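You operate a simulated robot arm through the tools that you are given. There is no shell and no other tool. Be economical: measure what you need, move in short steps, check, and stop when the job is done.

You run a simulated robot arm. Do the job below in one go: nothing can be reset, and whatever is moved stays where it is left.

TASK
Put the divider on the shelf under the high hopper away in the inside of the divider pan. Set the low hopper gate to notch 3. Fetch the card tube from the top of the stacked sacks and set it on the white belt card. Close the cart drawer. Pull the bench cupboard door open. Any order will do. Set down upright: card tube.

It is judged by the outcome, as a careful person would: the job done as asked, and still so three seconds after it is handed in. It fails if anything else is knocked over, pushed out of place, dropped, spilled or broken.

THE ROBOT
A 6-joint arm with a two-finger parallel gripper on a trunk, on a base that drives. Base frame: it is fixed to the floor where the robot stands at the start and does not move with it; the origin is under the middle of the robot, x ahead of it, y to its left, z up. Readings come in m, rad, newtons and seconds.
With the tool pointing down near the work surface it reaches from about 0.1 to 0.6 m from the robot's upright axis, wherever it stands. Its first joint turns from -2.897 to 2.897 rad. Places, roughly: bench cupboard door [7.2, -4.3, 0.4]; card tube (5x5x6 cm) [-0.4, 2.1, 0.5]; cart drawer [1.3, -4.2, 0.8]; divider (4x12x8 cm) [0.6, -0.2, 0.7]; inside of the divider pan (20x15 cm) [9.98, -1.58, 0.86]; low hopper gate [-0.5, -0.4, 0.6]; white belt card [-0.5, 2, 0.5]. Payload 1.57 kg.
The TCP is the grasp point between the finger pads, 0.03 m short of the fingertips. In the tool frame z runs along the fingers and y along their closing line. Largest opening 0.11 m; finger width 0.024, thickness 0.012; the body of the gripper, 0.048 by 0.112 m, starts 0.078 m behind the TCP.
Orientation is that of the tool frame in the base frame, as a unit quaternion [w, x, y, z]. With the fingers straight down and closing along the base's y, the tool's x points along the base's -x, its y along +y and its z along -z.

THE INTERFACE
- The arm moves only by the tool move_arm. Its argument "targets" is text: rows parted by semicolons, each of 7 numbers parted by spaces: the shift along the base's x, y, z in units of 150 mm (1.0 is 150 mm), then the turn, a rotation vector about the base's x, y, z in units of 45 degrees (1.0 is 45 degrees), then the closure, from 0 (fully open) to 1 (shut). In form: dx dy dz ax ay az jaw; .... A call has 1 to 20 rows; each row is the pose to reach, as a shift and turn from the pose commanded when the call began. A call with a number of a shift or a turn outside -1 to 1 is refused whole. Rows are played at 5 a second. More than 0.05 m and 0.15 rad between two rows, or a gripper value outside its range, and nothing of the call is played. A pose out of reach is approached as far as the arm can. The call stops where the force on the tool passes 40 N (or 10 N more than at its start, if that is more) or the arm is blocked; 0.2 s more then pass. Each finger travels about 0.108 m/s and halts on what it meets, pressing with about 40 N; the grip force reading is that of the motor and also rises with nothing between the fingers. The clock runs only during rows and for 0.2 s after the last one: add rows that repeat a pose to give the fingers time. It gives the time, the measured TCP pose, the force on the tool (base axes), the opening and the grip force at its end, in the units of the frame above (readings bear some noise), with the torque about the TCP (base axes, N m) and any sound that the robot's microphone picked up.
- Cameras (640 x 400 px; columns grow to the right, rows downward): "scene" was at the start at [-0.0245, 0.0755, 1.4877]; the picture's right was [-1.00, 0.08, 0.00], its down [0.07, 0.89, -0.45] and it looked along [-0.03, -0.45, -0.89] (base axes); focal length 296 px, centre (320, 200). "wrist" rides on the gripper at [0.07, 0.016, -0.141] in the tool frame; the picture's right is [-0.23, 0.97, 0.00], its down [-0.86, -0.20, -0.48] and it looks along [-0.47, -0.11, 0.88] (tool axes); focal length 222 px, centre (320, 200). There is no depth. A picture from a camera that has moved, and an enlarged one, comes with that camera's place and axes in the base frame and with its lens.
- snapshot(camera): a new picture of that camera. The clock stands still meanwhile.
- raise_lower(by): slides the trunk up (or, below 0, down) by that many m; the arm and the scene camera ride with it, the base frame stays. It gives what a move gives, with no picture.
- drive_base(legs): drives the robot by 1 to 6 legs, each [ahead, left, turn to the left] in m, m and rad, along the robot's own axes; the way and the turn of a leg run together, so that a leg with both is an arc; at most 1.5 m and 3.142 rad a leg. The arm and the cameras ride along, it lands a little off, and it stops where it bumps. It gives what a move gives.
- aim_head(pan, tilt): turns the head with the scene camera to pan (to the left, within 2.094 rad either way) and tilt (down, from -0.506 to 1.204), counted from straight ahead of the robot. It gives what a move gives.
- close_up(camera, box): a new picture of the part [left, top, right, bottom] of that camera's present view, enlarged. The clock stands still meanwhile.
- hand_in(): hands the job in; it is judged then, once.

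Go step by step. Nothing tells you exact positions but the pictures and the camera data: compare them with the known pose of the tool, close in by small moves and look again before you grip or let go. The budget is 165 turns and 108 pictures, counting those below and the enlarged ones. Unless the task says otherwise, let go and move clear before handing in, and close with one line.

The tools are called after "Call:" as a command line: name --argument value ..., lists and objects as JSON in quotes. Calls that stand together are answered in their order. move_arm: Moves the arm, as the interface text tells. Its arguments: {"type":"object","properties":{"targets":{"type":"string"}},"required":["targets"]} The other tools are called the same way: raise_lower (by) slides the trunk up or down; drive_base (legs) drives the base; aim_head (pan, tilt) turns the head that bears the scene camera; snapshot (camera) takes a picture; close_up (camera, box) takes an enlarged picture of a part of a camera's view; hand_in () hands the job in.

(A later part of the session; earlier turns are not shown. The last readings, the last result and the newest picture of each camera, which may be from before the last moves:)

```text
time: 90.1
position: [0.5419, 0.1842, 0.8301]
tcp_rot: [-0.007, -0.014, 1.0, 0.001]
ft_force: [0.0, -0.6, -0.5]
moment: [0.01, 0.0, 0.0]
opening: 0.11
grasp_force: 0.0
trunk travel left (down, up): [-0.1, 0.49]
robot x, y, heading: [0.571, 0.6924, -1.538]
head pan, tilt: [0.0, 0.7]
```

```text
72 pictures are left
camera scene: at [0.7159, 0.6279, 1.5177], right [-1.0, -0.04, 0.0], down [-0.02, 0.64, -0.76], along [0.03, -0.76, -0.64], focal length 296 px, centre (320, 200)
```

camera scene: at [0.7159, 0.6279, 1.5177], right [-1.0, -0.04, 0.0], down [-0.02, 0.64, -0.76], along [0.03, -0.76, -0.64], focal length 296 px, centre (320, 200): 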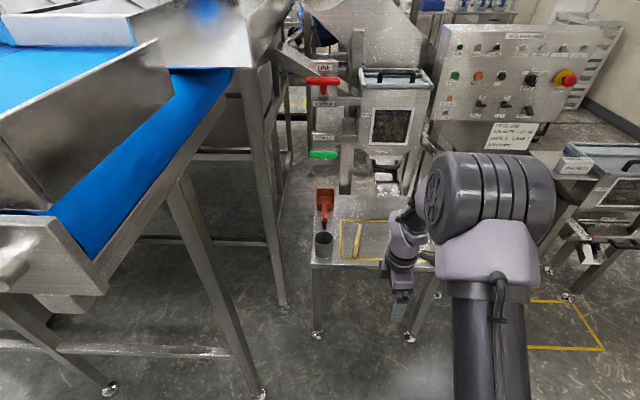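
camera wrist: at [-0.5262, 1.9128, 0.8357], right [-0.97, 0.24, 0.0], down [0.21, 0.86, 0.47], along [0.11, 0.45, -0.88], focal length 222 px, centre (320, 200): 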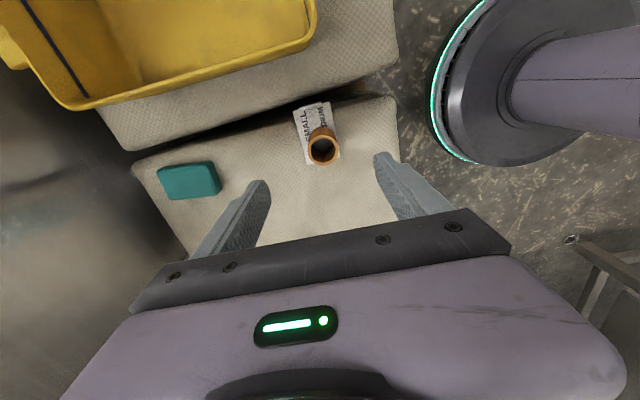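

Call:
close_up --camera "scene" --box '[300, 170, 460, 280]'

Call:
snapshot --camera "wrist"

```text
3.64 times, centred on (380, 225) of scene
camera zoom: at [0.7159, 0.6279, 1.5177], right [-1.0, -0.04, 0.0], down [-0.02, 0.64, -0.76], along [0.03, -0.76, -0.64], focal length 1077 px, centre (102, 109)
```

zoom: 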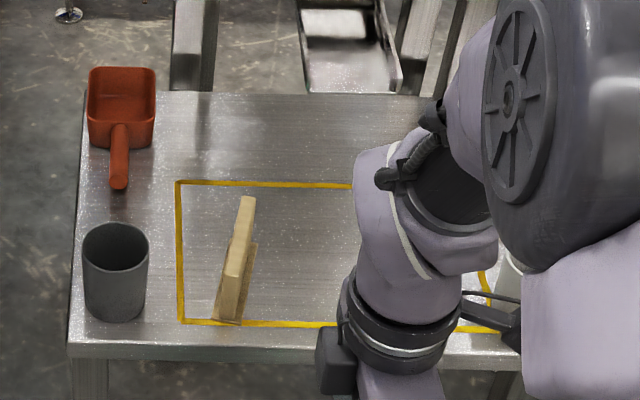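

```text
70 pictures are left
camera wrist: at [0.4732, 0.1973, 0.9729], right [0.2, 0.98, 0.0], down [0.87, -0.18, 0.47], along [0.46, -0.09, -0.88], focal length 222 px, centre (320, 200)
```

wrist: 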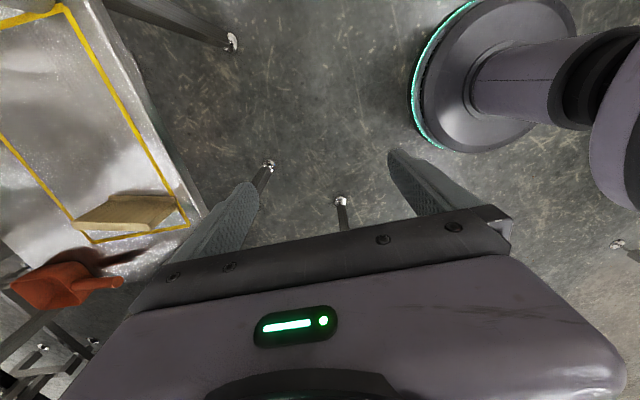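

Divider seen: a thin upright ridge with a foot along its -x side, roughly centred (0.60, -0.15) on a shelf at z 0.615. I'll move the arm over it for a close wrist look, with the robot driven forward a bit.

Call:
drive_base --legs '[[0.25, 0, -0.033]]'

Call:
snapshot --camera "wrist"

Call:
snapshot --camera "scene"

```text
time: 92.0
position: [0.5233, -0.0631, 0.8307]
tcp_rot: [-0.007, 0.007, 1.0, 0.002]
ft_force: [-0.1, 0.0, 0.4]
moment: [0.05, -0.02, 0.03]
opening: 0.1103
grasp_force: 0.0
trunk travel left (down, up): [-0.1, 0.49]
robot x, y, heading: [0.5768, 0.4433, -1.574]
head pan, tilt: [0.0, 0.7]
```

```text
69 pictures are left
camera wrist: at [0.4569, -0.0477, 0.9728], right [0.24, 0.97, 0.0], down [0.86, -0.21, 0.47], along [0.45, -0.11, -0.88], focal length 222 px, centre (320, 200)
```

wrist: 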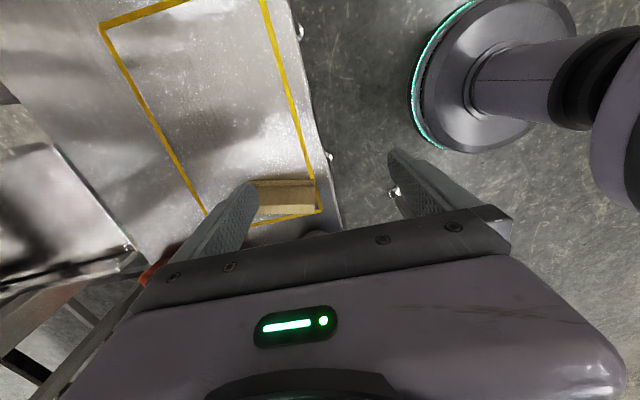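

```text
68 pictures are left
camera scene: at [0.7172, 0.3723, 1.5177], right [-1.0, 0.01, 0.0], down [0.0, 0.64, -0.76], along [0.0, -0.76, -0.64], focal length 296 px, centre (320, 200)
```

scene: 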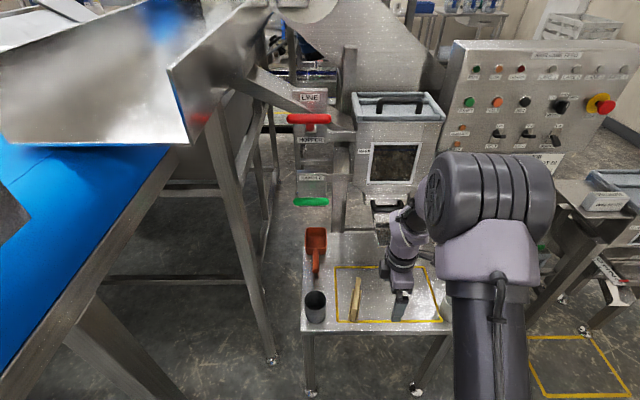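

I need the jaw closing along x, so I'll rotate the tool -90° about z while moving towards the divider, staying high.

Call:
move_arm --targets "0.08 0 0 0 0 -0.167 0; 0.16 0 0 0 0 -0.333 0; 0.24 0 0 0 0 -0.5 0; 0.3 0 0 0 0 -0.667 0; 0.38 -0.05 0 0 0 -0.833 0; 0.45 -0.1 0 0 0 -1 0"

Call:
move_arm --targets "0 -0.1 0 0 0 -0.167 0; 0 -0.15 0 0 0 -0.333 0; 0 -0.2 0 0 0 -0.5 0; 0 -0.25 0 0 0 -0.667 0; 0 -0.25 0 0 0 -0.833 0; 0 -0.25 0 0 0 -1 0"

Call:
snapshot --camera "wrist"

```text
time: 93.3
position: [0.5929, -0.0775, 0.8302]
tcp_rot: [-0.006, 0.39, 0.921, 0.005]
ft_force: [-0.8, 0.1, 0.6]
moment: [-0.03, 0.0, 0.04]
opening: 0.1098
grasp_force: 0.1
trunk travel left (down, up): [-0.1, 0.49]
robot x, y, heading: [0.5749, 0.4428, -1.577]
head pan, tilt: [0.0, 0.7]
```

```text
time: 94.8
position: [0.5918, -0.1154, 0.8308]
tcp_rot: [-0.004, 0.713, 0.701, 0.006]
ft_force: [0.2, -0.1, 0.2]
moment: [-0.01, -0.01, 0.01]
opening: 0.11
grasp_force: 0.3
trunk travel left (down, up): [-0.1, 0.49]
robot x, y, heading: [0.5737, 0.4383, -1.573]
head pan, tilt: [0.0, 0.7]
```

```text
67 pictures are left
camera wrist: at [0.6099, -0.0488, 0.9731], right [0.97, -0.24, 0.0], down [-0.21, -0.86, 0.47], along [-0.11, -0.45, -0.88], focal length 222 px, centre (320, 200)
```

wrist: 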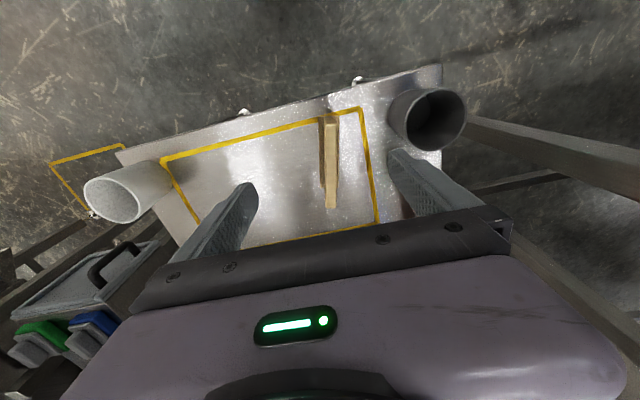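

Call:
close_up --camera "wrist" --box '[280, 90, 400, 220]'

Call:
close_up --camera "scene" --box '[300, 250, 420, 340]'

```text
3.08 times, centred on (340, 155) of wrist
camera zoom: at [0.6099, -0.0488, 0.9731], right [0.97, -0.24, 0.0], down [-0.21, -0.86, 0.47], along [-0.11, -0.45, -0.88], focal length 684 px, centre (258, 338)
```

zoom: 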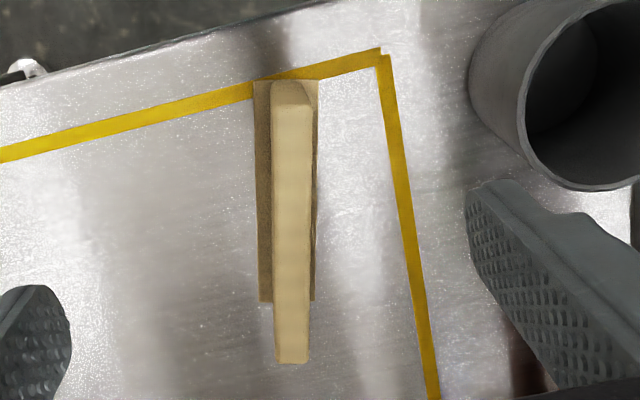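

```text
4.44 times, centred on (360, 295) of scene
camera zoom: at [0.7172, 0.3728, 1.5177], right [-1.0, 0.01, 0.0], down [0.0, 0.64, -0.76], along [0.0, -0.76, -0.64], focal length 1316 px, centre (142, -222)
```

zoom: 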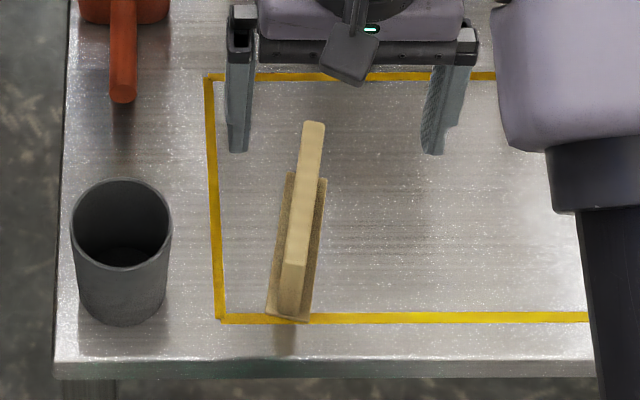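

The divider is an inverted T (thin web on a flat foot), web centred at (0.601, -0.148) and yawed about 11°. I'll align, half-close the jaw, descend partway and look.

Call:
move_arm --targets "0.03 -0.1 -0.1 0 0 -0.12 0.2; 0.06 -0.21 -0.25 0 0 -0.23 0.36; 0.06 -0.217 -0.5 0 0 -0.23 0.36; 0.06 -0.217 -0.6 0 0 -0.23 0.36"

Call:
snapshot --camera "wrist"

Call:
close_up --camera "scene" --box '[300, 250, 420, 340]'

```text
time: 95.8
position: [0.6004, -0.1477, 0.7415]
tcp_rot: [-0.002, 0.772, 0.635, 0.005]
ft_force: [0.6, 0.0, -0.2]
moment: [-0.02, 0.0, 0.03]
opening: 0.0705
grasp_force: 0.0
trunk travel left (down, up): [-0.1, 0.49]
robot x, y, heading: [0.5756, 0.4424, -1.573]
head pan, tilt: [0.0, 0.7]
```

```text
64 pictures are left
camera wrist: at [0.6283, -0.0853, 0.8828], right [0.91, -0.41, 0.0], down [-0.36, -0.81, 0.47], along [-0.19, -0.43, -0.88], focal length 222 px, centre (320, 200)
```

wrist: 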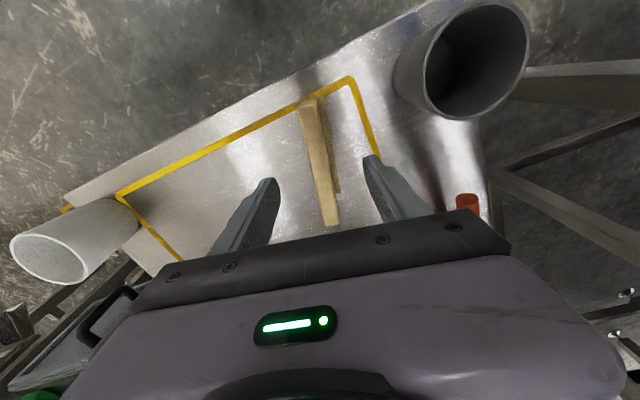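

```text
4.44 times, centred on (360, 295) of scene
camera zoom: at [0.7172, 0.3726, 1.5177], right [-1.0, 0.01, 0.0], down [0.0, 0.64, -0.76], along [0.0, -0.76, -0.64], focal length 1316 px, centre (142, -222)
```

zoom: 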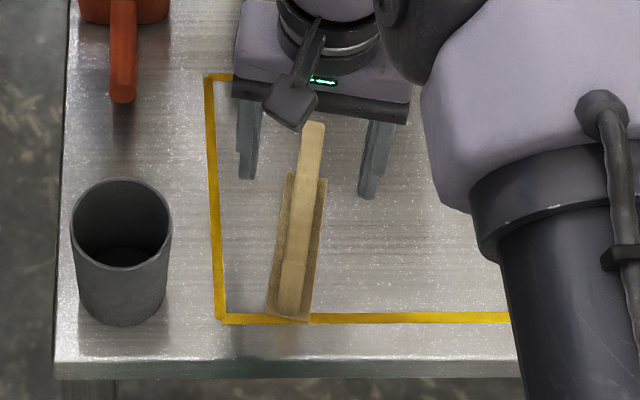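

Aligned within 2 mm. Descending and closing on the web.

Call:
move_arm --targets "0 0 -0.2 0 0 0 0.36; 0 0 -0.4 0 0 0 0.36; 0 0 -0.49 0 0 0 0.36; 0 0 -0.49 0 0 0 0.6; 0 0 -0.49 0 0 0 0.85; 0 0 -0.49 0 0 0 1; 0 0 -0.49 0 0 0 1"

Call:
snapshot --camera "wrist"

```text
time: 97.3
position: [0.5996, -0.1486, 0.6645]
tcp_rot: [-0.003, 0.772, 0.635, 0.007]
ft_force: [-0.3, -0.6, -1.0]
moment: [-0.01, 0.0, -0.02]
opening: 0.0148
grasp_force: 30.8
trunk travel left (down, up): [-0.1, 0.49]
robot x, y, heading: [0.5777, 0.4382, -1.577]
head pan, tilt: [0.0, 0.7]
```

```text
62 pictures are left
camera wrist: at [0.6292, -0.085, 0.8078], right [0.91, -0.41, 0.0], down [-0.36, -0.81, 0.47], along [-0.19, -0.43, -0.88], focal length 222 px, centre (320, 200)
```

wrist: 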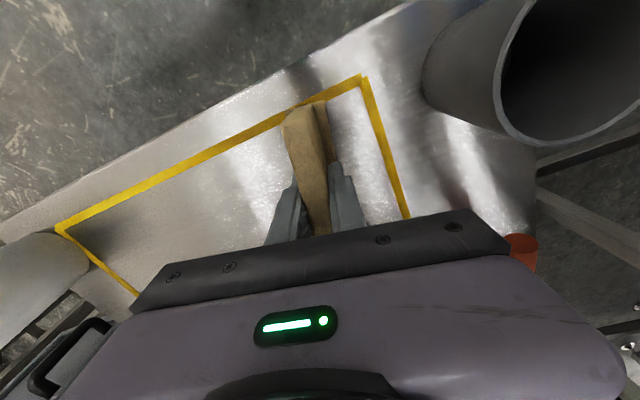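

Held at 1.5 cm. Lifting straight up, drawing it in towards the robot, then backing away to look down the hall.

Call:
move_arm --targets "0 0 0.2 0 0 0 1; 0 0 0.4 0 0 0 1; 0 0 0.6 0 0 0 1; 0 0 0.8 0 0 0 1; 0 0 1 0 0 0 1; 0 0.2 1 0 0 0 1; 0 0.45 1 0 0 0 1; 0 0.7 1 0 0 0 1; 0 0.95 1 0 0 0 1"

Call:
raise_lower --by 0.2

Call:
drive_base --legs '[[-0.6, 0, 0], [0, 0, 1.571]]'

Call:
aim_head --pan 0 --tilt 0.3

Call:
snapshot --camera "scene"

Call:
snapshot --camera "wrist"

```text
time: 99.3
position: [0.5983, -0.0049, 0.8184]
tcp_rot: [-0.003, 0.772, 0.636, 0.005]
ft_force: [-0.9, 0.5, -0.9]
moment: [0.0, -0.02, -0.02]
opening: 0.0151
grasp_force: 31.1
trunk travel left (down, up): [-0.1, 0.49]
robot x, y, heading: [0.5765, 0.4392, -1.574]
head pan, tilt: [0.0, 0.7]
```

```text
time: 101.5
position: [0.5993, -0.0058, 1.0182]
tcp_rot: [-0.003, 0.772, 0.636, 0.006]
ft_force: [-0.1, -0.3, -0.6]
moment: [0.02, -0.02, -0.01]
opening: 0.0151
grasp_force: 30.6
trunk travel left (down, up): [-0.3, 0.29]
robot x, y, heading: [0.5768, 0.4392, -1.573]
head pan, tilt: [0.0, 0.7]
```

```text
time: 108.9
position: [1.0242, 1.1021, 1.0184]
tcp_rot: [-0.007, 0.077, 0.997, 0.003]
ft_force: [0.4, 0.6, 0.2]
moment: [-0.01, 0.03, 0.0]
opening: 0.0152
grasp_force: 31.2
trunk travel left (down, up): [-0.3, 0.29]
robot x, y, heading: [0.5757, 1.0594, 0.03]
head pan, tilt: [0.0, 0.7]
```

```text
time: 109.8
position: [1.0239, 1.1021, 1.0192]
tcp_rot: [-0.007, 0.076, 0.997, 0.002]
ft_force: [0.2, -0.4, -0.6]
moment: [-0.02, -0.02, 0.02]
opening: 0.0149
grasp_force: 31.0
trunk travel left (down, up): [-0.3, 0.29]
robot x, y, heading: [0.5808, 1.0641, 0.034]
head pan, tilt: [0.0, 0.3]
```

```text
61 pictures are left
camera scene: at [0.6482, 1.2031, 1.7538], right [0.03, -1.0, 0.0], down [-0.3, -0.01, -0.95], along [0.95, 0.03, -0.3], focal length 296 px, centre (320, 200)
```

scene: 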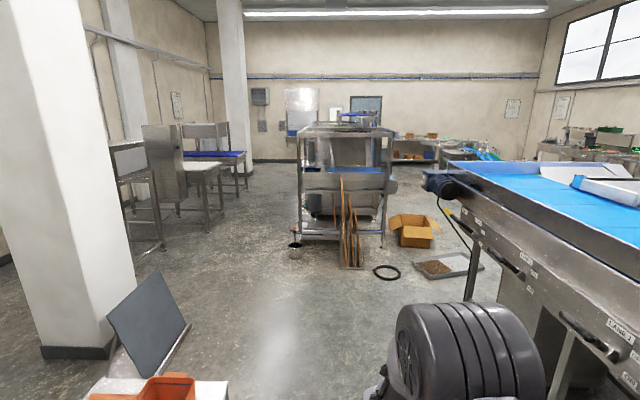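

```text
60 pictures are left
camera wrist: at [0.9597, 1.1266, 1.1605], right [0.37, 0.93, 0.0], down [0.82, -0.33, 0.47], along [0.43, -0.17, -0.88], focal length 222 px, centre (320, 200)
```

wrist: 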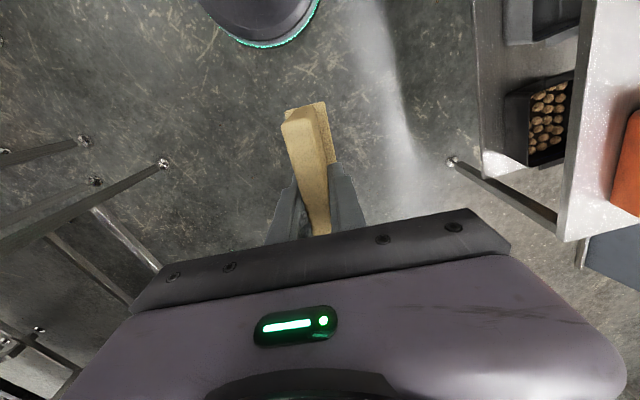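

Divider held firmly. The way ahead: keep between the conveyor and shelves, then pass left of the rack (y≈2.15). I'll drive that and look again.

Call:
drive_base --legs '[[1.5, 0, -0.03], [1.0, 1.0, 0], [1.5, 0, 0], [1.2, 0, 0]]'

Call:
snapshot --camera "scene"

Call:
aim_head --pan -0.9 --tilt 0.3

Call:
snapshot --camera "scene"

```text
time: 136.4
position: [6.1498, 2.1997, 1.0185]
tcp_rot: [-0.007, 0.087, 0.996, 0.002]
ft_force: [0.9, 0.0, 0.0]
moment: [0.0, 0.06, 0.03]
opening: 0.0151
grasp_force: 31.0
trunk travel left (down, up): [-0.3, 0.29]
robot x, y, heading: [5.706, 2.1668, 0.019]
head pan, tilt: [0.0, 0.3]
```

```text
59 pictures are left
camera scene: at [5.777, 2.3086, 1.7538], right [0.01, -1.0, 0.0], down [-0.3, 0.0, -0.96], along [0.96, 0.01, -0.3], focal length 296 px, centre (320, 200)
```

scene: 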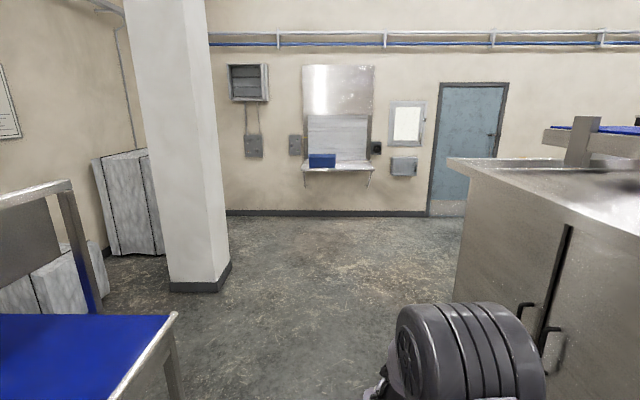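

```text
time: 137.6
position: [6.1497, 2.1998, 1.0183]
tcp_rot: [-0.007, 0.086, 0.996, 0.002]
ft_force: [0.5, 0.1, -0.3]
moment: [0.01, 0.0, -0.03]
opening: 0.0152
grasp_force: 30.6
trunk travel left (down, up): [-0.3, 0.29]
robot x, y, heading: [5.7057, 2.1693, 0.014]
head pan, tilt: [-0.901, 0.3]
```

```text
58 pictures are left
camera scene: at [5.7424, 2.2349, 1.7538], right [-0.77, -0.63, 0.0], down [-0.19, 0.23, -0.96], along [0.6, -0.74, -0.3], focal length 296 px, centre (320, 200)
```

scene: 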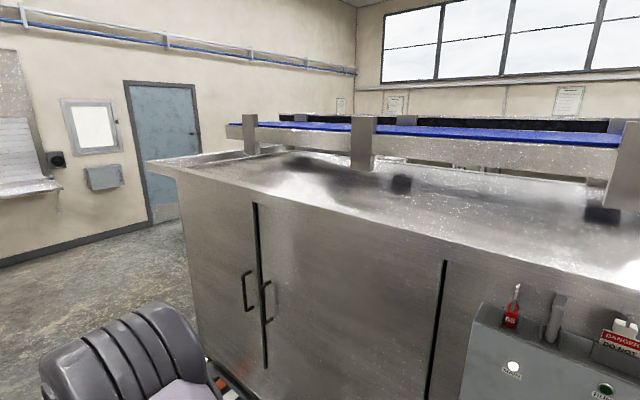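

A large cabinet stands to the right up to about x 7.5, so I'll go past it to x≈8.6 and look right.

Call:
drive_base --legs '[[1.5, 0, 0], [1.4, 0, 0]]'

Call:
aim_head --pan -1.4 --tilt 0.3

Call:
snapshot --camera "scene"

```text
time: 151.6
position: [9.0475, 2.1119, 1.0188]
tcp_rot: [-0.006, 0.112, 0.994, 0.003]
ft_force: [0.3, 0.2, 0.2]
moment: [0.01, -0.01, 0.0]
opening: 0.0153
grasp_force: 30.9
trunk travel left (down, up): [-0.3, 0.29]
robot x, y, heading: [8.6038, 2.1038, -0.038]
head pan, tilt: [-0.901, 0.3]
```

```text
time: 152.5
position: [9.0474, 2.1135, 1.0181]
tcp_rot: [-0.005, 0.114, 0.994, 0.003]
ft_force: [-0.4, -0.7, -0.4]
moment: [0.02, 0.0, -0.07]
opening: 0.015
grasp_force: 31.2
trunk travel left (down, up): [-0.3, 0.29]
robot x, y, heading: [8.6057, 2.1079, -0.04]
head pan, tilt: [-1.4, 0.3]
```

```text
57 pictures are left
camera scene: at [8.6002, 2.1523, 1.7538], right [-0.99, -0.13, 0.0], down [-0.04, 0.29, -0.96], along [0.13, -0.95, -0.3], focal length 296 px, centre (320, 200)
```

scene: 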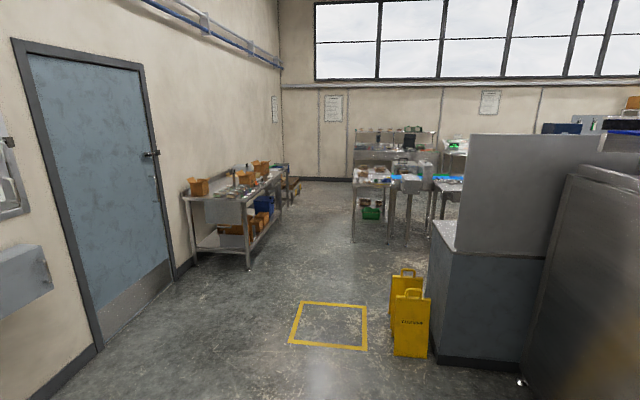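

The bench is along the far wall with its front at x≈9.75. Already facing +x, I'll raise the trunk and strafe along to it, stopping just before to look.

Call:
raise_lower --by 0.27

Call:
drive_base --legs '[[0.3, -1.2, 0.04], [0.25, -1.2, 0]]'

Call:
aim_head --pan -0.95 --tilt 0.5

Call:
snapshot --camera "scene"

```text
time: 155.2
position: [9.0481, 2.1132, 1.2883]
tcp_rot: [-0.006, 0.113, 0.994, 0.003]
ft_force: [0.1, 0.1, -1.1]
moment: [-0.02, 0.02, 0.0]
opening: 0.0149
grasp_force: 31.3
trunk travel left (down, up): [-0.57, 0.02]
robot x, y, heading: [8.6013, 2.1091, -0.036]
head pan, tilt: [-1.4, 0.3]
```

```text
time: 167.7
position: [9.5163, -0.3866, 1.2886]
tcp_rot: [-0.006, 0.114, 0.993, 0.002]
ft_force: [-0.5, 0.2, 0.1]
moment: [0.0, -0.02, 0.01]
opening: 0.0151
grasp_force: 30.6
trunk travel left (down, up): [-0.57, 0.02]
robot x, y, heading: [9.0694, -0.3959, -0.041]
head pan, tilt: [-1.4, 0.3]
```

```text
time: 168.6
position: [9.5173, -0.3878, 1.287]
tcp_rot: [-0.006, 0.114, 0.993, 0.002]
ft_force: [0.3, 0.7, -1.2]
moment: [0.0, -0.01, 0.03]
opening: 0.015
grasp_force: 30.7
trunk travel left (down, up): [-0.57, 0.02]
robot x, y, heading: [9.0696, -0.3969, -0.04]
head pan, tilt: [-0.949, 0.499]
```

```text
56 pictures are left
camera scene: at [9.1064, -0.3308, 2.0055], right [-0.84, -0.55, 0.0], down [-0.26, 0.4, -0.88], along [0.48, -0.73, -0.48], focal length 296 px, centre (320, 200)
```

scene: 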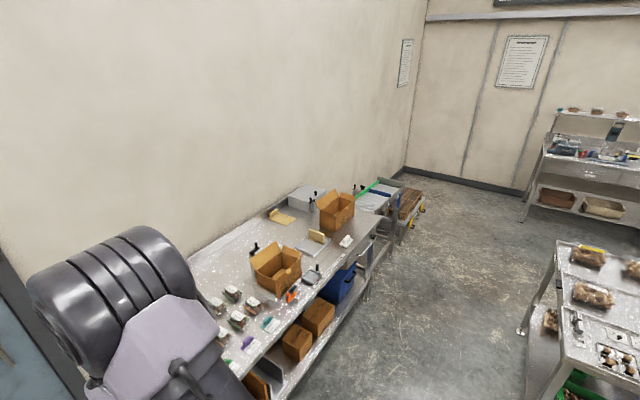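

Call:
close_up --camera "scene" --box '[190, 170, 420, 370]'

```text
2.00 times, centred on (305, 270) of scene
camera zoom: at [9.1064, -0.3308, 2.0055], right [-0.84, -0.55, 0.0], down [-0.26, 0.4, -0.88], along [0.48, -0.73, -0.48], focal length 592 px, centre (350, 60)
```

zoom: 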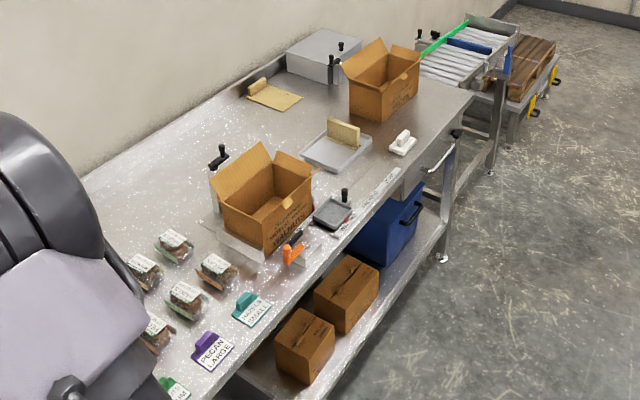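

The pan is the grey tray near (9.97, -1.57), already holding one divider of the same kind. I'll strafe to stand in front of it.

Call:
drive_base --legs '[[0.08, -1.15, 0.04]]'

Call:
aim_head --pan 0 --tilt 0.85

Call:
snapshot --camera "scene"

Call:
snapshot --camera "wrist"

```text
time: 174.7
position: [9.5715, -1.5683, 1.2879]
tcp_rot: [-0.006, 0.095, 0.995, 0.002]
ft_force: [-0.1, 0.6, 0.4]
moment: [0.01, -0.01, 0.0]
opening: 0.0149
grasp_force: 31.1
trunk travel left (down, up): [-0.57, 0.02]
robot x, y, heading: [9.1236, -1.5937, -0.0]
head pan, tilt: [-0.949, 0.499]
```

```text
time: 175.9
position: [9.5728, -1.5697, 1.2881]
tcp_rot: [-0.006, 0.094, 0.996, 0.002]
ft_force: [-0.5, 0.4, -0.2]
moment: [-0.01, -0.01, -0.01]
opening: 0.015
grasp_force: 31.2
trunk travel left (down, up): [-0.57, 0.02]
robot x, y, heading: [9.127, -1.5899, -0.002]
head pan, tilt: [0.0, 0.85]
```

```text
54 pictures are left
camera scene: at [9.1853, -1.4539, 1.9755], right [0.0, -1.0, 0.0], down [-0.75, 0.0, -0.66], along [0.66, 0.0, -0.75], focal length 296 px, centre (320, 200)
```

scene: 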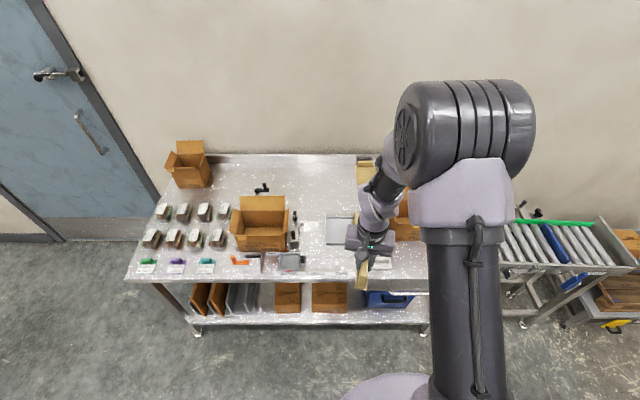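

```text
53 pictures are left
camera wrist: at [9.509, -1.5417, 1.4306], right [0.41, 0.91, 0.0], down [0.81, -0.36, 0.47], along [0.43, -0.19, -0.88], focal length 222 px, centre (320, 200)
```

wrist: 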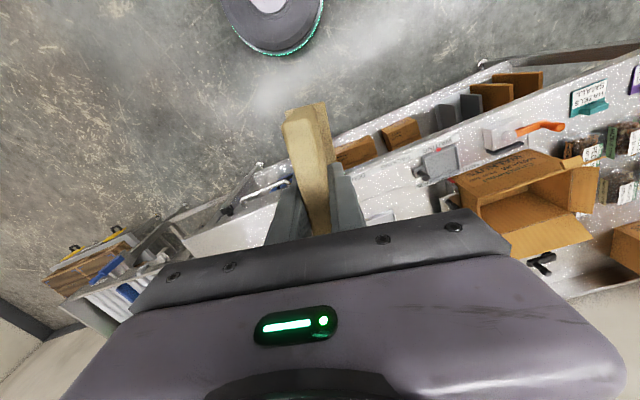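

The arm hides the pan from here. I'll strafe 0.35 m right so the head camera sees it past the arm.

Call:
drive_base --legs '[[0, -0.35, 0]]'

Call:
aim_head --pan 0.2 --tilt 0.85

Call:
snapshot --camera "scene"

```text
time: 178.2
position: [9.5713, -1.9262, 1.2892]
tcp_rot: [-0.006, 0.096, 0.995, 0.002]
ft_force: [0.3, 0.5, 0.3]
moment: [-0.01, -0.02, -0.03]
opening: 0.015
grasp_force: 31.0
trunk travel left (down, up): [-0.57, 0.02]
robot x, y, heading: [9.123, -1.9483, -0.001]
head pan, tilt: [0.0, 0.85]
```

```text
time: 178.9
position: [9.5708, -1.9255, 1.2892]
tcp_rot: [-0.006, 0.095, 0.995, 0.002]
ft_force: [0.1, -0.1, -1.0]
moment: [0.02, -0.03, 0.01]
opening: 0.015
grasp_force: 30.8
trunk travel left (down, up): [-0.57, 0.02]
robot x, y, heading: [9.1261, -1.9479, -0.006]
head pan, tilt: [0.201, 0.85]
```

```text
52 pictures are left
camera scene: at [9.183, -1.7948, 1.9755], right [0.19, -0.98, 0.0], down [-0.74, -0.15, -0.66], along [0.65, 0.13, -0.75], focal length 296 px, centre (320, 200)
```

scene: 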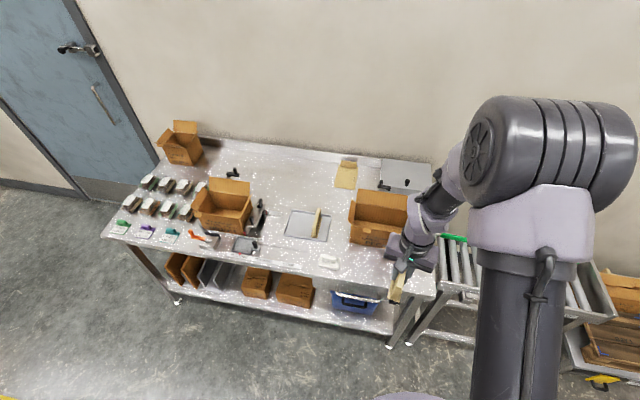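

Call:
close_up --camera "scene" --box '[260, 180, 370, 280]'

```text
4.00 times, centred on (315, 230) of scene
camera zoom: at [9.183, -1.7948, 1.9755], right [0.19, -0.98, 0.0], down [-0.74, -0.15, -0.66], along [0.65, 0.13, -0.75], focal length 1185 px, centre (340, 80)
```

zoom: 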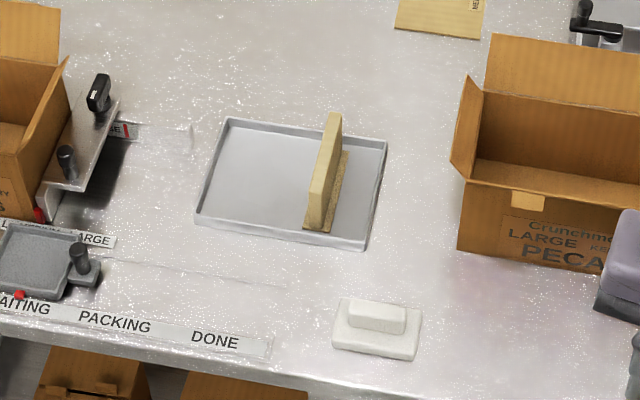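

Pan interior: x 9.90–10.055, y -1.68 to -1.485, with the other divider at y≈-1.62. The free bay is centred at about (9.977, -1.54), so I'll drive there with the arm high.

Call:
drive_base --legs '[[0, 0.4, 0], [0.25, 0, 0]]'

Call:
snapshot --camera "wrist"

```text
time: 182.8
position: [9.827, -1.5331, 1.2893]
tcp_rot: [-0.005, 0.095, 0.995, 0.002]
ft_force: [0.3, 0.0, -0.5]
moment: [0.0, -0.02, 0.01]
opening: 0.0148
grasp_force: 31.1
trunk travel left (down, up): [-0.57, 0.02]
robot x, y, heading: [9.3824, -1.5539, -0.002]
head pan, tilt: [0.201, 0.85]
```

```text
50 pictures are left
camera wrist: at [9.763, -1.5046, 1.4306], right [0.41, 0.91, 0.0], down [0.81, -0.36, 0.47], along [0.43, -0.19, -0.88], focal length 222 px, centre (320, 200)
```

wrist: 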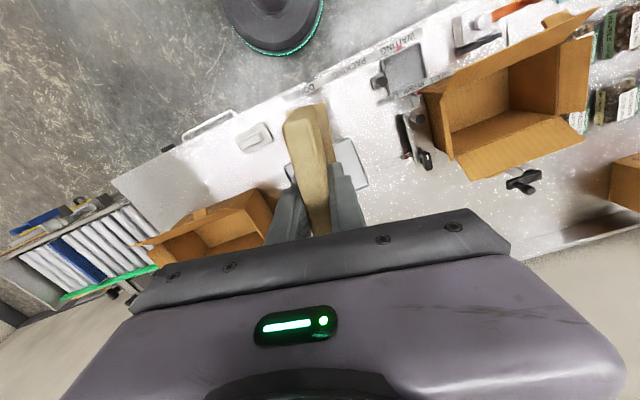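

Moving forward over the bay while straightening the yaw, then lowering the trunk partway.

Call:
move_arm --targets "0.25 0 0 0 0 0.08 1; 0.5 -0.02 0 0 0 0.16 1; 0.75 -0.04 0 0 0 0.242 1; 1 -0.05 0 0 0 0.242 1"

Call:
raise_lower --by -0.24

Call:
snapshot --camera "wrist"

Call:
snapshot --camera "scene"

```text
time: 183.8
position: [9.9778, -1.5408, 1.2904]
tcp_rot: [-0.007, 0.0, 1.0, 0.002]
ft_force: [0.1, 0.1, -1.0]
moment: [0.01, 0.01, 0.0]
opening: 0.0148
grasp_force: 30.7
trunk travel left (down, up): [-0.57, 0.02]
robot x, y, heading: [9.3815, -1.5529, -0.006]
head pan, tilt: [0.201, 0.85]
```

```text
time: 186.3
position: [9.9764, -1.5402, 1.0519]
tcp_rot: [-0.006, 0.001, 1.0, 0.002]
ft_force: [-0.5, 0.0, -0.6]
moment: [0.01, 0.01, 0.03]
opening: 0.0151
grasp_force: 30.8
trunk travel left (down, up): [-0.33, 0.26]
robot x, y, heading: [9.3798, -1.5527, -0.004]
head pan, tilt: [0.201, 0.85]
```

```text
49 pictures are left
camera wrist: at [9.9089, -1.5254, 1.1938], right [0.23, 0.97, 0.0], down [0.86, -0.2, 0.47], along [0.45, -0.11, -0.88], focal length 222 px, centre (320, 200)
```

wrist: 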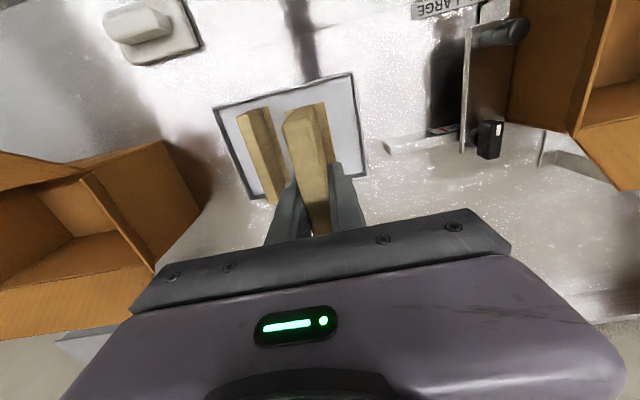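

```text
48 pictures are left
camera scene: at [9.438, -1.4008, 1.7356], right [0.2, -0.98, 0.0], down [-0.74, -0.15, -0.66], along [0.65, 0.13, -0.75], focal length 296 px, centre (320, 200)
```

scene: 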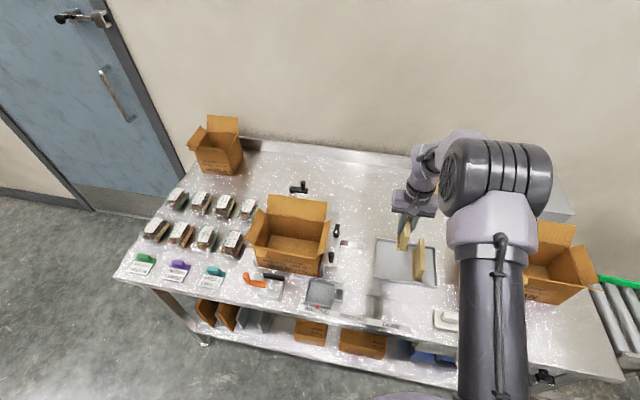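

The bay and our divider line up well. Lowering gently until contact.

Call:
move_arm --targets "0 0 -0.2 0 0 0 1; 0 0 -0.4 0 0 0 1; 0 0 -0.6 0 0 0 1; 0 0 -0.75 0 0 0 1; 0 0 -0.8 0 0 0 1; 0 0 -0.83 0 0 0 1; 0 0 -0.86 0 0 0 1; 0 0 -0.88 0 0 0 1; 0 0 -0.9 0 0 0 1"

Call:
close_up --camera "scene" --box '[360, 180, 470, 300]'

Call:
snapshot --camera "wrist"

```text
time: 188.3
position: [9.9777, -1.5401, 0.9168]
tcp_rot: [-0.007, 0.001, 1.0, 0.002]
ft_force: [-0.3, 0.0, -1.0]
moment: [0.0, 0.0, -0.03]
opening: 0.015
grasp_force: 31.0
trunk travel left (down, up): [-0.33, 0.26]
robot x, y, heading: [9.3777, -1.5534, -0.005]
head pan, tilt: [0.201, 0.85]
```

```text
3.33 times, centred on (415, 240) of scene
camera zoom: at [9.4381, -1.4008, 1.7355], right [0.2, -0.98, 0.0], down [-0.74, -0.15, -0.66], along [0.65, 0.13, -0.75], focal length 987 px, centre (3, 67)
```

zoom: 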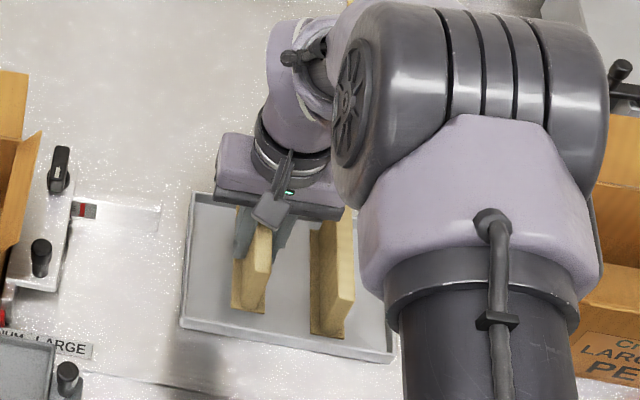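

```text
46 pictures are left
camera wrist: at [9.91, -1.5256, 1.0587], right [0.23, 0.97, 0.0], down [0.86, -0.2, 0.47], along [0.45, -0.11, -0.88], focal length 222 px, centre (320, 200)
```

wrist: 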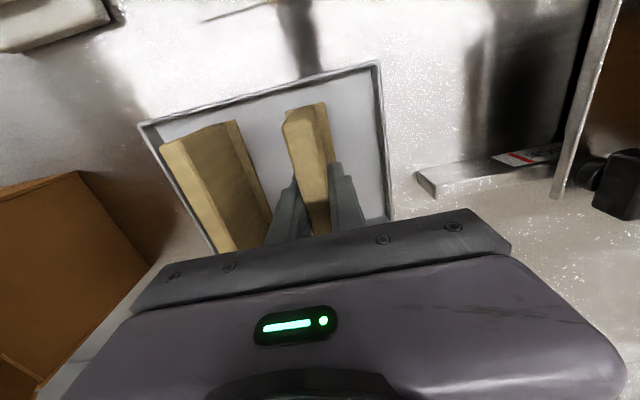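

Not touching yet. Continuing down in 1.5 mm steps.

Call:
move_arm --targets "0 0 -0.01 0 0 0 1; 0 0 -0.02 0 0 0 1; 0 0 -0.03 0 0 0 1; 0 0 -0.04 0 0 0 1; 0 0 -0.05 0 0 0 1"

```text
time: 189.5
position: [9.9764, -1.5404, 0.9079]
tcp_rot: [-0.007, 0.001, 1.0, 0.001]
ft_force: [-0.6, -1.1, -0.1]
moment: [0.03, 0.01, 0.02]
opening: 0.0149
grasp_force: 31.1
trunk travel left (down, up): [-0.33, 0.26]
robot x, y, heading: [9.3809, -1.5537, -0.005]
head pan, tilt: [0.201, 0.85]
```

Call:
move_arm --targets "0 0 -0.008 0 0 0 1; 0 0 -0.016 0 0 0 1; 0 0 -0.024 0 0 0 1; 0 0 -0.032 0 0 0 1"

```text
time: 190.5
position: [9.976, -1.5409, 0.9027]
tcp_rot: [-0.006, 0.001, 1.0, 0.002]
ft_force: [0.4, 0.7, -0.3]
moment: [0.02, -0.02, -0.01]
opening: 0.0148
grasp_force: 30.7
trunk travel left (down, up): [-0.33, 0.26]
robot x, y, heading: [9.3841, -1.5565, -0.003]
head pan, tilt: [0.201, 0.85]
```

Call:
move_arm --targets "0 0 -0.01 0 0 0 1; 0 0 -0.02 0 0 0 1; 0 0 -0.03 0 0 0 1; 0 0 -0.04 0 0 0 1"

Call:
close_up --camera "scene" --box '[370, 220, 440, 290]'

```text
time: 191.5
position: [9.9763, -1.5392, 0.8995]
tcp_rot: [-0.005, 0.001, 1.0, 0.002]
ft_force: [-0.5, -1.2, 18.4]
moment: [-0.09, 0.5, 0.0]
opening: 0.0151
grasp_force: 31.3
trunk travel left (down, up): [-0.33, 0.26]
robot x, y, heading: [9.3805, -1.5589, 0.0]
head pan, tilt: [0.201, 0.85]
```

```text
5.71 times, centred on (405, 255) of scene
camera zoom: at [9.436, -1.401, 1.7358], right [0.2, -0.98, 0.0], down [-0.74, -0.15, -0.66], along [0.65, 0.13, -0.75], focal length 1692 px, centre (-166, -114)
```

zoom: 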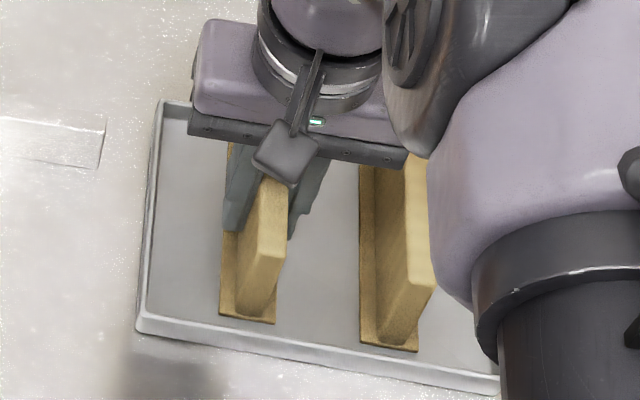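

Contact made, standing in the pan. Easing off, opening modestly, and rising straight up.

Call:
move_arm --targets "0 0 0.008 0 0 0 1; 0 0 0.008 0 0 0 0.8; 0 0 0.008 0 0 0 0.6; 0 0 0.008 0 0 0 0.55; 0 0 0.25 0 0 0 0.55; 0 0 0.5 0 0 0 0.55; 0 0 0.8 0 0 0 0.55; 0 0 1 0 0 0 0.55"

Call:
raise_lower --by 0.2

Call:
snapshot --camera "wrist"

```text
time: 193.3
position: [9.9728, -1.5428, 1.0502]
tcp_rot: [-0.007, 0.0, 1.0, 0.001]
ft_force: [0.6, 0.6, 0.3]
moment: [0.04, 0.0, -0.04]
opening: 0.0495
grasp_force: 0.0
trunk travel left (down, up): [-0.33, 0.26]
robot x, y, heading: [9.382, -1.5563, -0.003]
head pan, tilt: [0.201, 0.85]
```

```text
time: 195.5
position: [9.9731, -1.5415, 1.2504]
tcp_rot: [-0.007, 0.001, 1.0, 0.002]
ft_force: [-0.6, -0.7, -0.1]
moment: [-0.01, -0.02, 0.0]
opening: 0.0494
grasp_force: 0.1
trunk travel left (down, up): [-0.53, 0.06]
robot x, y, heading: [9.3774, -1.5563, -0.007]
head pan, tilt: [0.201, 0.85]
```

```text
44 pictures are left
camera wrist: at [9.9067, -1.5268, 1.3919], right [0.23, 0.97, 0.0], down [0.86, -0.2, 0.47], along [0.45, -0.11, -0.88], focal length 222 px, centre (320, 200)
```

wrist: 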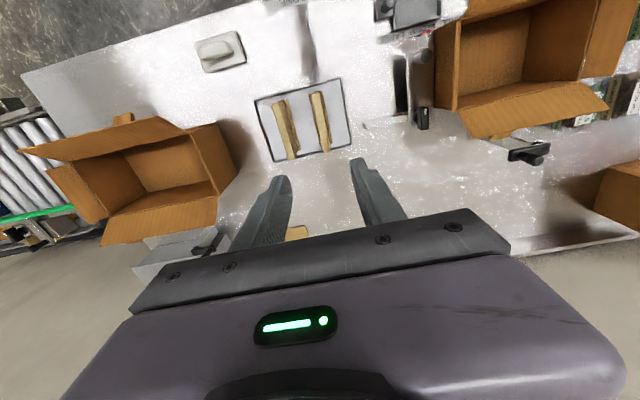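

Both dividers stand in the pan. Now to the cupboard: draw the arm back, back away and look for the way.

Call:
move_arm --targets "-0.25 0 0 0 0 0 0.55; -0.5 0 0 0 0 0 0.55; -0.75 0 0 0 0 0 0.55; -1 0 0 0 0 0 0.55"

Call:
drive_base --legs '[[-0.25, 0, 0]]'

Call:
aim_head --pan -1.75 --tilt 0.4

Call:
snapshot --camera "scene"

```text
time: 196.5
position: [9.8231, -1.5398, 1.2486]
tcp_rot: [-0.006, 0.001, 1.0, 0.001]
ft_force: [0.6, 0.3, -0.4]
moment: [-0.01, -0.06, 0.01]
opening: 0.0494
grasp_force: 0.0
trunk travel left (down, up): [-0.53, 0.06]
robot x, y, heading: [9.381, -1.5557, -0.002]
head pan, tilt: [0.201, 0.85]
```

```text
time: 198.3
position: [9.5763, -1.5387, 1.2489]
tcp_rot: [-0.006, 0.0, 1.0, 0.002]
ft_force: [0.3, 0.2, 0.7]
moment: [-0.01, 0.0, -0.01]
opening: 0.0495
grasp_force: 0.1
trunk travel left (down, up): [-0.53, 0.06]
robot x, y, heading: [9.1308, -1.5547, -0.001]
head pan, tilt: [0.201, 0.85]
```

```text
time: 200.2
position: [9.5764, -1.5399, 1.2477]
tcp_rot: [-0.007, 0.0, 1.0, 0.002]
ft_force: [-0.3, -0.5, -0.4]
moment: [0.01, -0.01, 0.01]
opening: 0.0494
grasp_force: 0.0
trunk travel left (down, up): [-0.53, 0.06]
robot x, y, heading: [9.1305, -1.5601, -0.003]
head pan, tilt: [-1.751, 0.4]
```

```text
43 pictures are left
camera scene: at [9.0965, -1.507, 1.9746], right [-0.98, 0.18, 0.0], down [0.07, 0.38, -0.92], along [-0.17, -0.91, -0.39], focal length 296 px, centre (320, 200)
```

scene: 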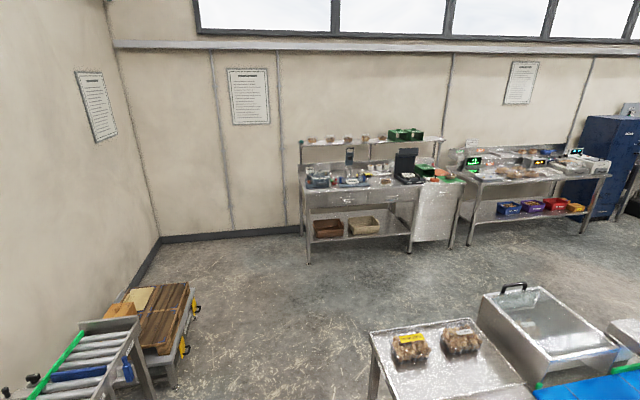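

The cupboard is the right-hand unit of the inspection bench at the far wall. I'll enlarge it.

Call:
close_up --camera "scene" --box '[380, 140, 500, 270]'

```text
3.08 times, centred on (440, 205) of scene
camera zoom: at [9.0965, -1.507, 1.9746], right [-0.98, 0.18, 0.0], down [0.07, 0.38, -0.92], along [-0.17, -0.91, -0.39], focal length 911 px, centre (-49, 185)
```

zoom: 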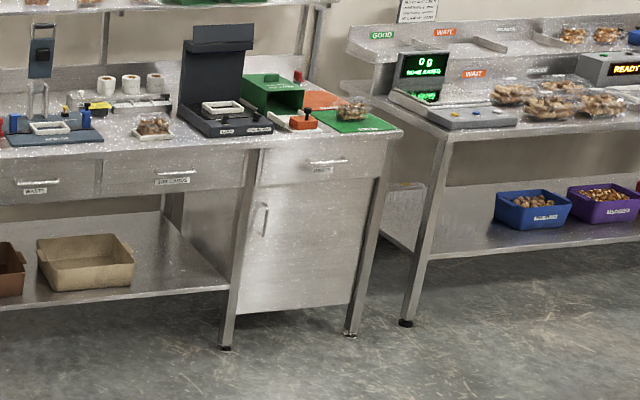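

The door's vertical handle is on its +x side, so it hinges on the -x side. I'll drive round to face it.

Call:
drive_base --legs '[[0, 0, -1.571], [1.5, 0, 0], [0, -1.45, 0]]'

Call:
raise_lower --by -0.4

Call:
aim_head --pan 0 --tilt 0.7

Call:
snapshot --camera "scene"

```text
time: 218.4
position: [7.8004, -3.6196, 1.2485]
tcp_rot: [-0.003, 0.692, 0.722, 0.006]
ft_force: [0.4, 0.7, 0.4]
moment: [0.02, -0.04, 0.01]
opening: 0.0496
grasp_force: 0.0
trunk travel left (down, up): [-0.53, 0.06]
robot x, y, heading: [7.7624, -3.1753, -1.528]
head pan, tilt: [-1.751, 0.4]
```

```text
time: 222.2
position: [7.8013, -3.6186, 0.8474]
tcp_rot: [-0.003, 0.692, 0.722, 0.005]
ft_force: [0.1, -0.4, 0.0]
moment: [-0.02, 0.0, 0.01]
opening: 0.0496
grasp_force: 0.0
trunk travel left (down, up): [-0.13, 0.46]
robot x, y, heading: [7.7695, -3.1734, -1.53]
head pan, tilt: [-1.751, 0.4]
```

```text
time: 224.0
position: [7.8004, -3.6186, 0.848]
tcp_rot: [-0.003, 0.692, 0.722, 0.006]
ft_force: [0.4, 0.3, -0.7]
moment: [0.0, 0.01, 0.0]
opening: 0.0495
grasp_force: 0.1
trunk travel left (down, up): [-0.13, 0.46]
robot x, y, heading: [7.7693, -3.1765, -1.528]
head pan, tilt: [0.0, 0.7]
```

```text
41 pictures are left
camera scene: at [7.9105, -3.2371, 1.5477], right [-1.0, -0.04, 0.0], down [-0.03, 0.64, -0.77], along [0.03, -0.76, -0.64], focal length 296 px, centre (320, 200)
```

scene: 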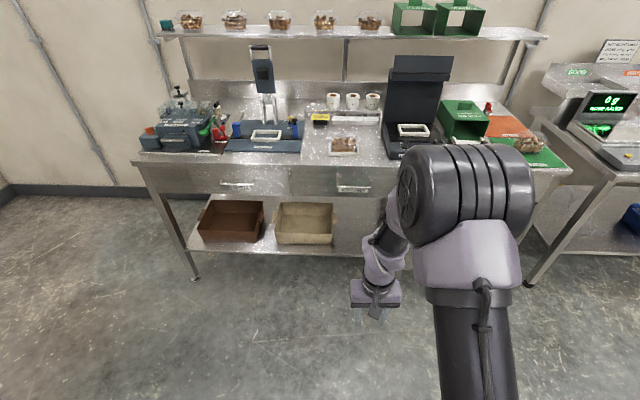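

The arm hides the door, so I'll strafe further right to see the handle past it.

Call:
drive_base --legs '[[0, -0.5, -0.04]]'

Call:
snapshot --camera "scene"

Call:
snapshot --camera "wrist"

```text
time: 227.0
position: [7.2631, -3.6285, 0.8485]
tcp_rot: [-0.003, 0.709, 0.705, 0.006]
ft_force: [-0.3, 0.3, -0.1]
moment: [0.02, -0.03, 0.02]
opening: 0.0492
grasp_force: 0.0
trunk travel left (down, up): [-0.13, 0.46]
robot x, y, heading: [7.2501, -3.1843, -1.572]
head pan, tilt: [0.0, 0.7]
```

```text
40 pictures are left
camera scene: at [7.3906, -3.2526, 1.5478], right [-1.0, 0.01, 0.0], down [0.0, 0.64, -0.76], along [-0.01, -0.76, -0.64], focal length 296 px, centre (320, 200)
```

scene: 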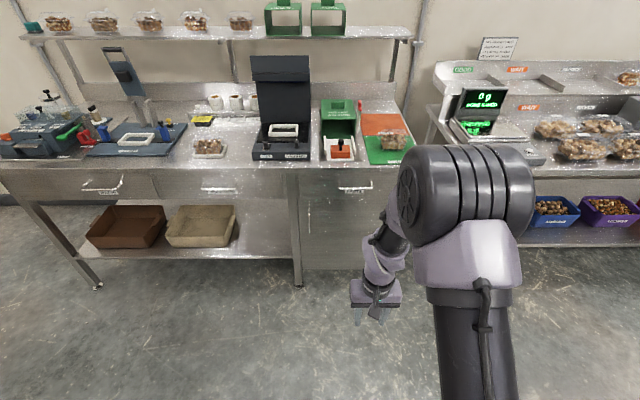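

```text
39 pictures are left
camera wrist: at [7.2796, -3.5619, 0.9903], right [0.97, -0.23, 0.0], down [-0.21, -0.86, 0.47], along [-0.11, -0.45, -0.88], focal length 222 px, centre (320, 200)
```

wrist: 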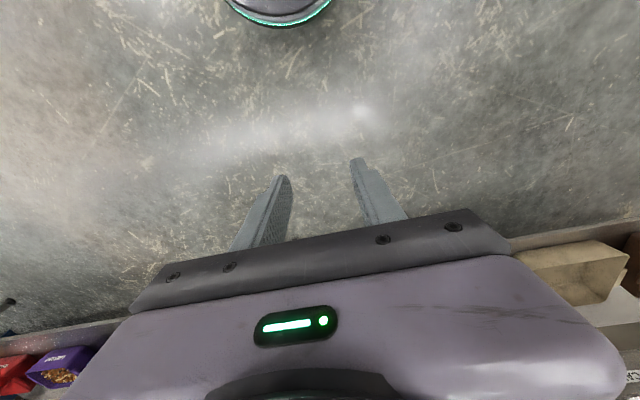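

Call:
close_up --camera "scene" --box '[280, 160, 400, 290]'

```text
3.08 times, centred on (340, 225) of scene
camera zoom: at [7.3906, -3.2526, 1.5478], right [-1.0, 0.01, 0.0], down [0.0, 0.64, -0.76], along [-0.01, -0.76, -0.64], focal length 911 px, centre (258, 123)
```

zoom: 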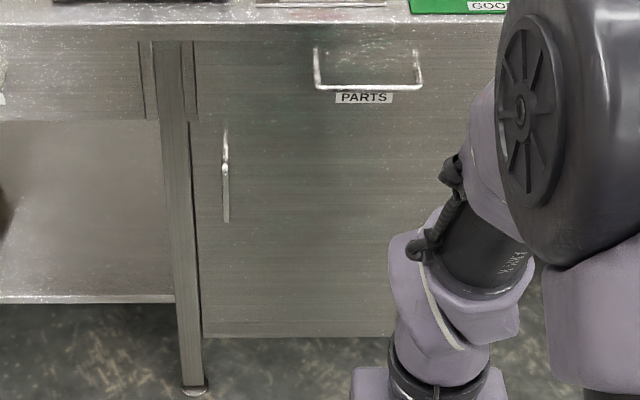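

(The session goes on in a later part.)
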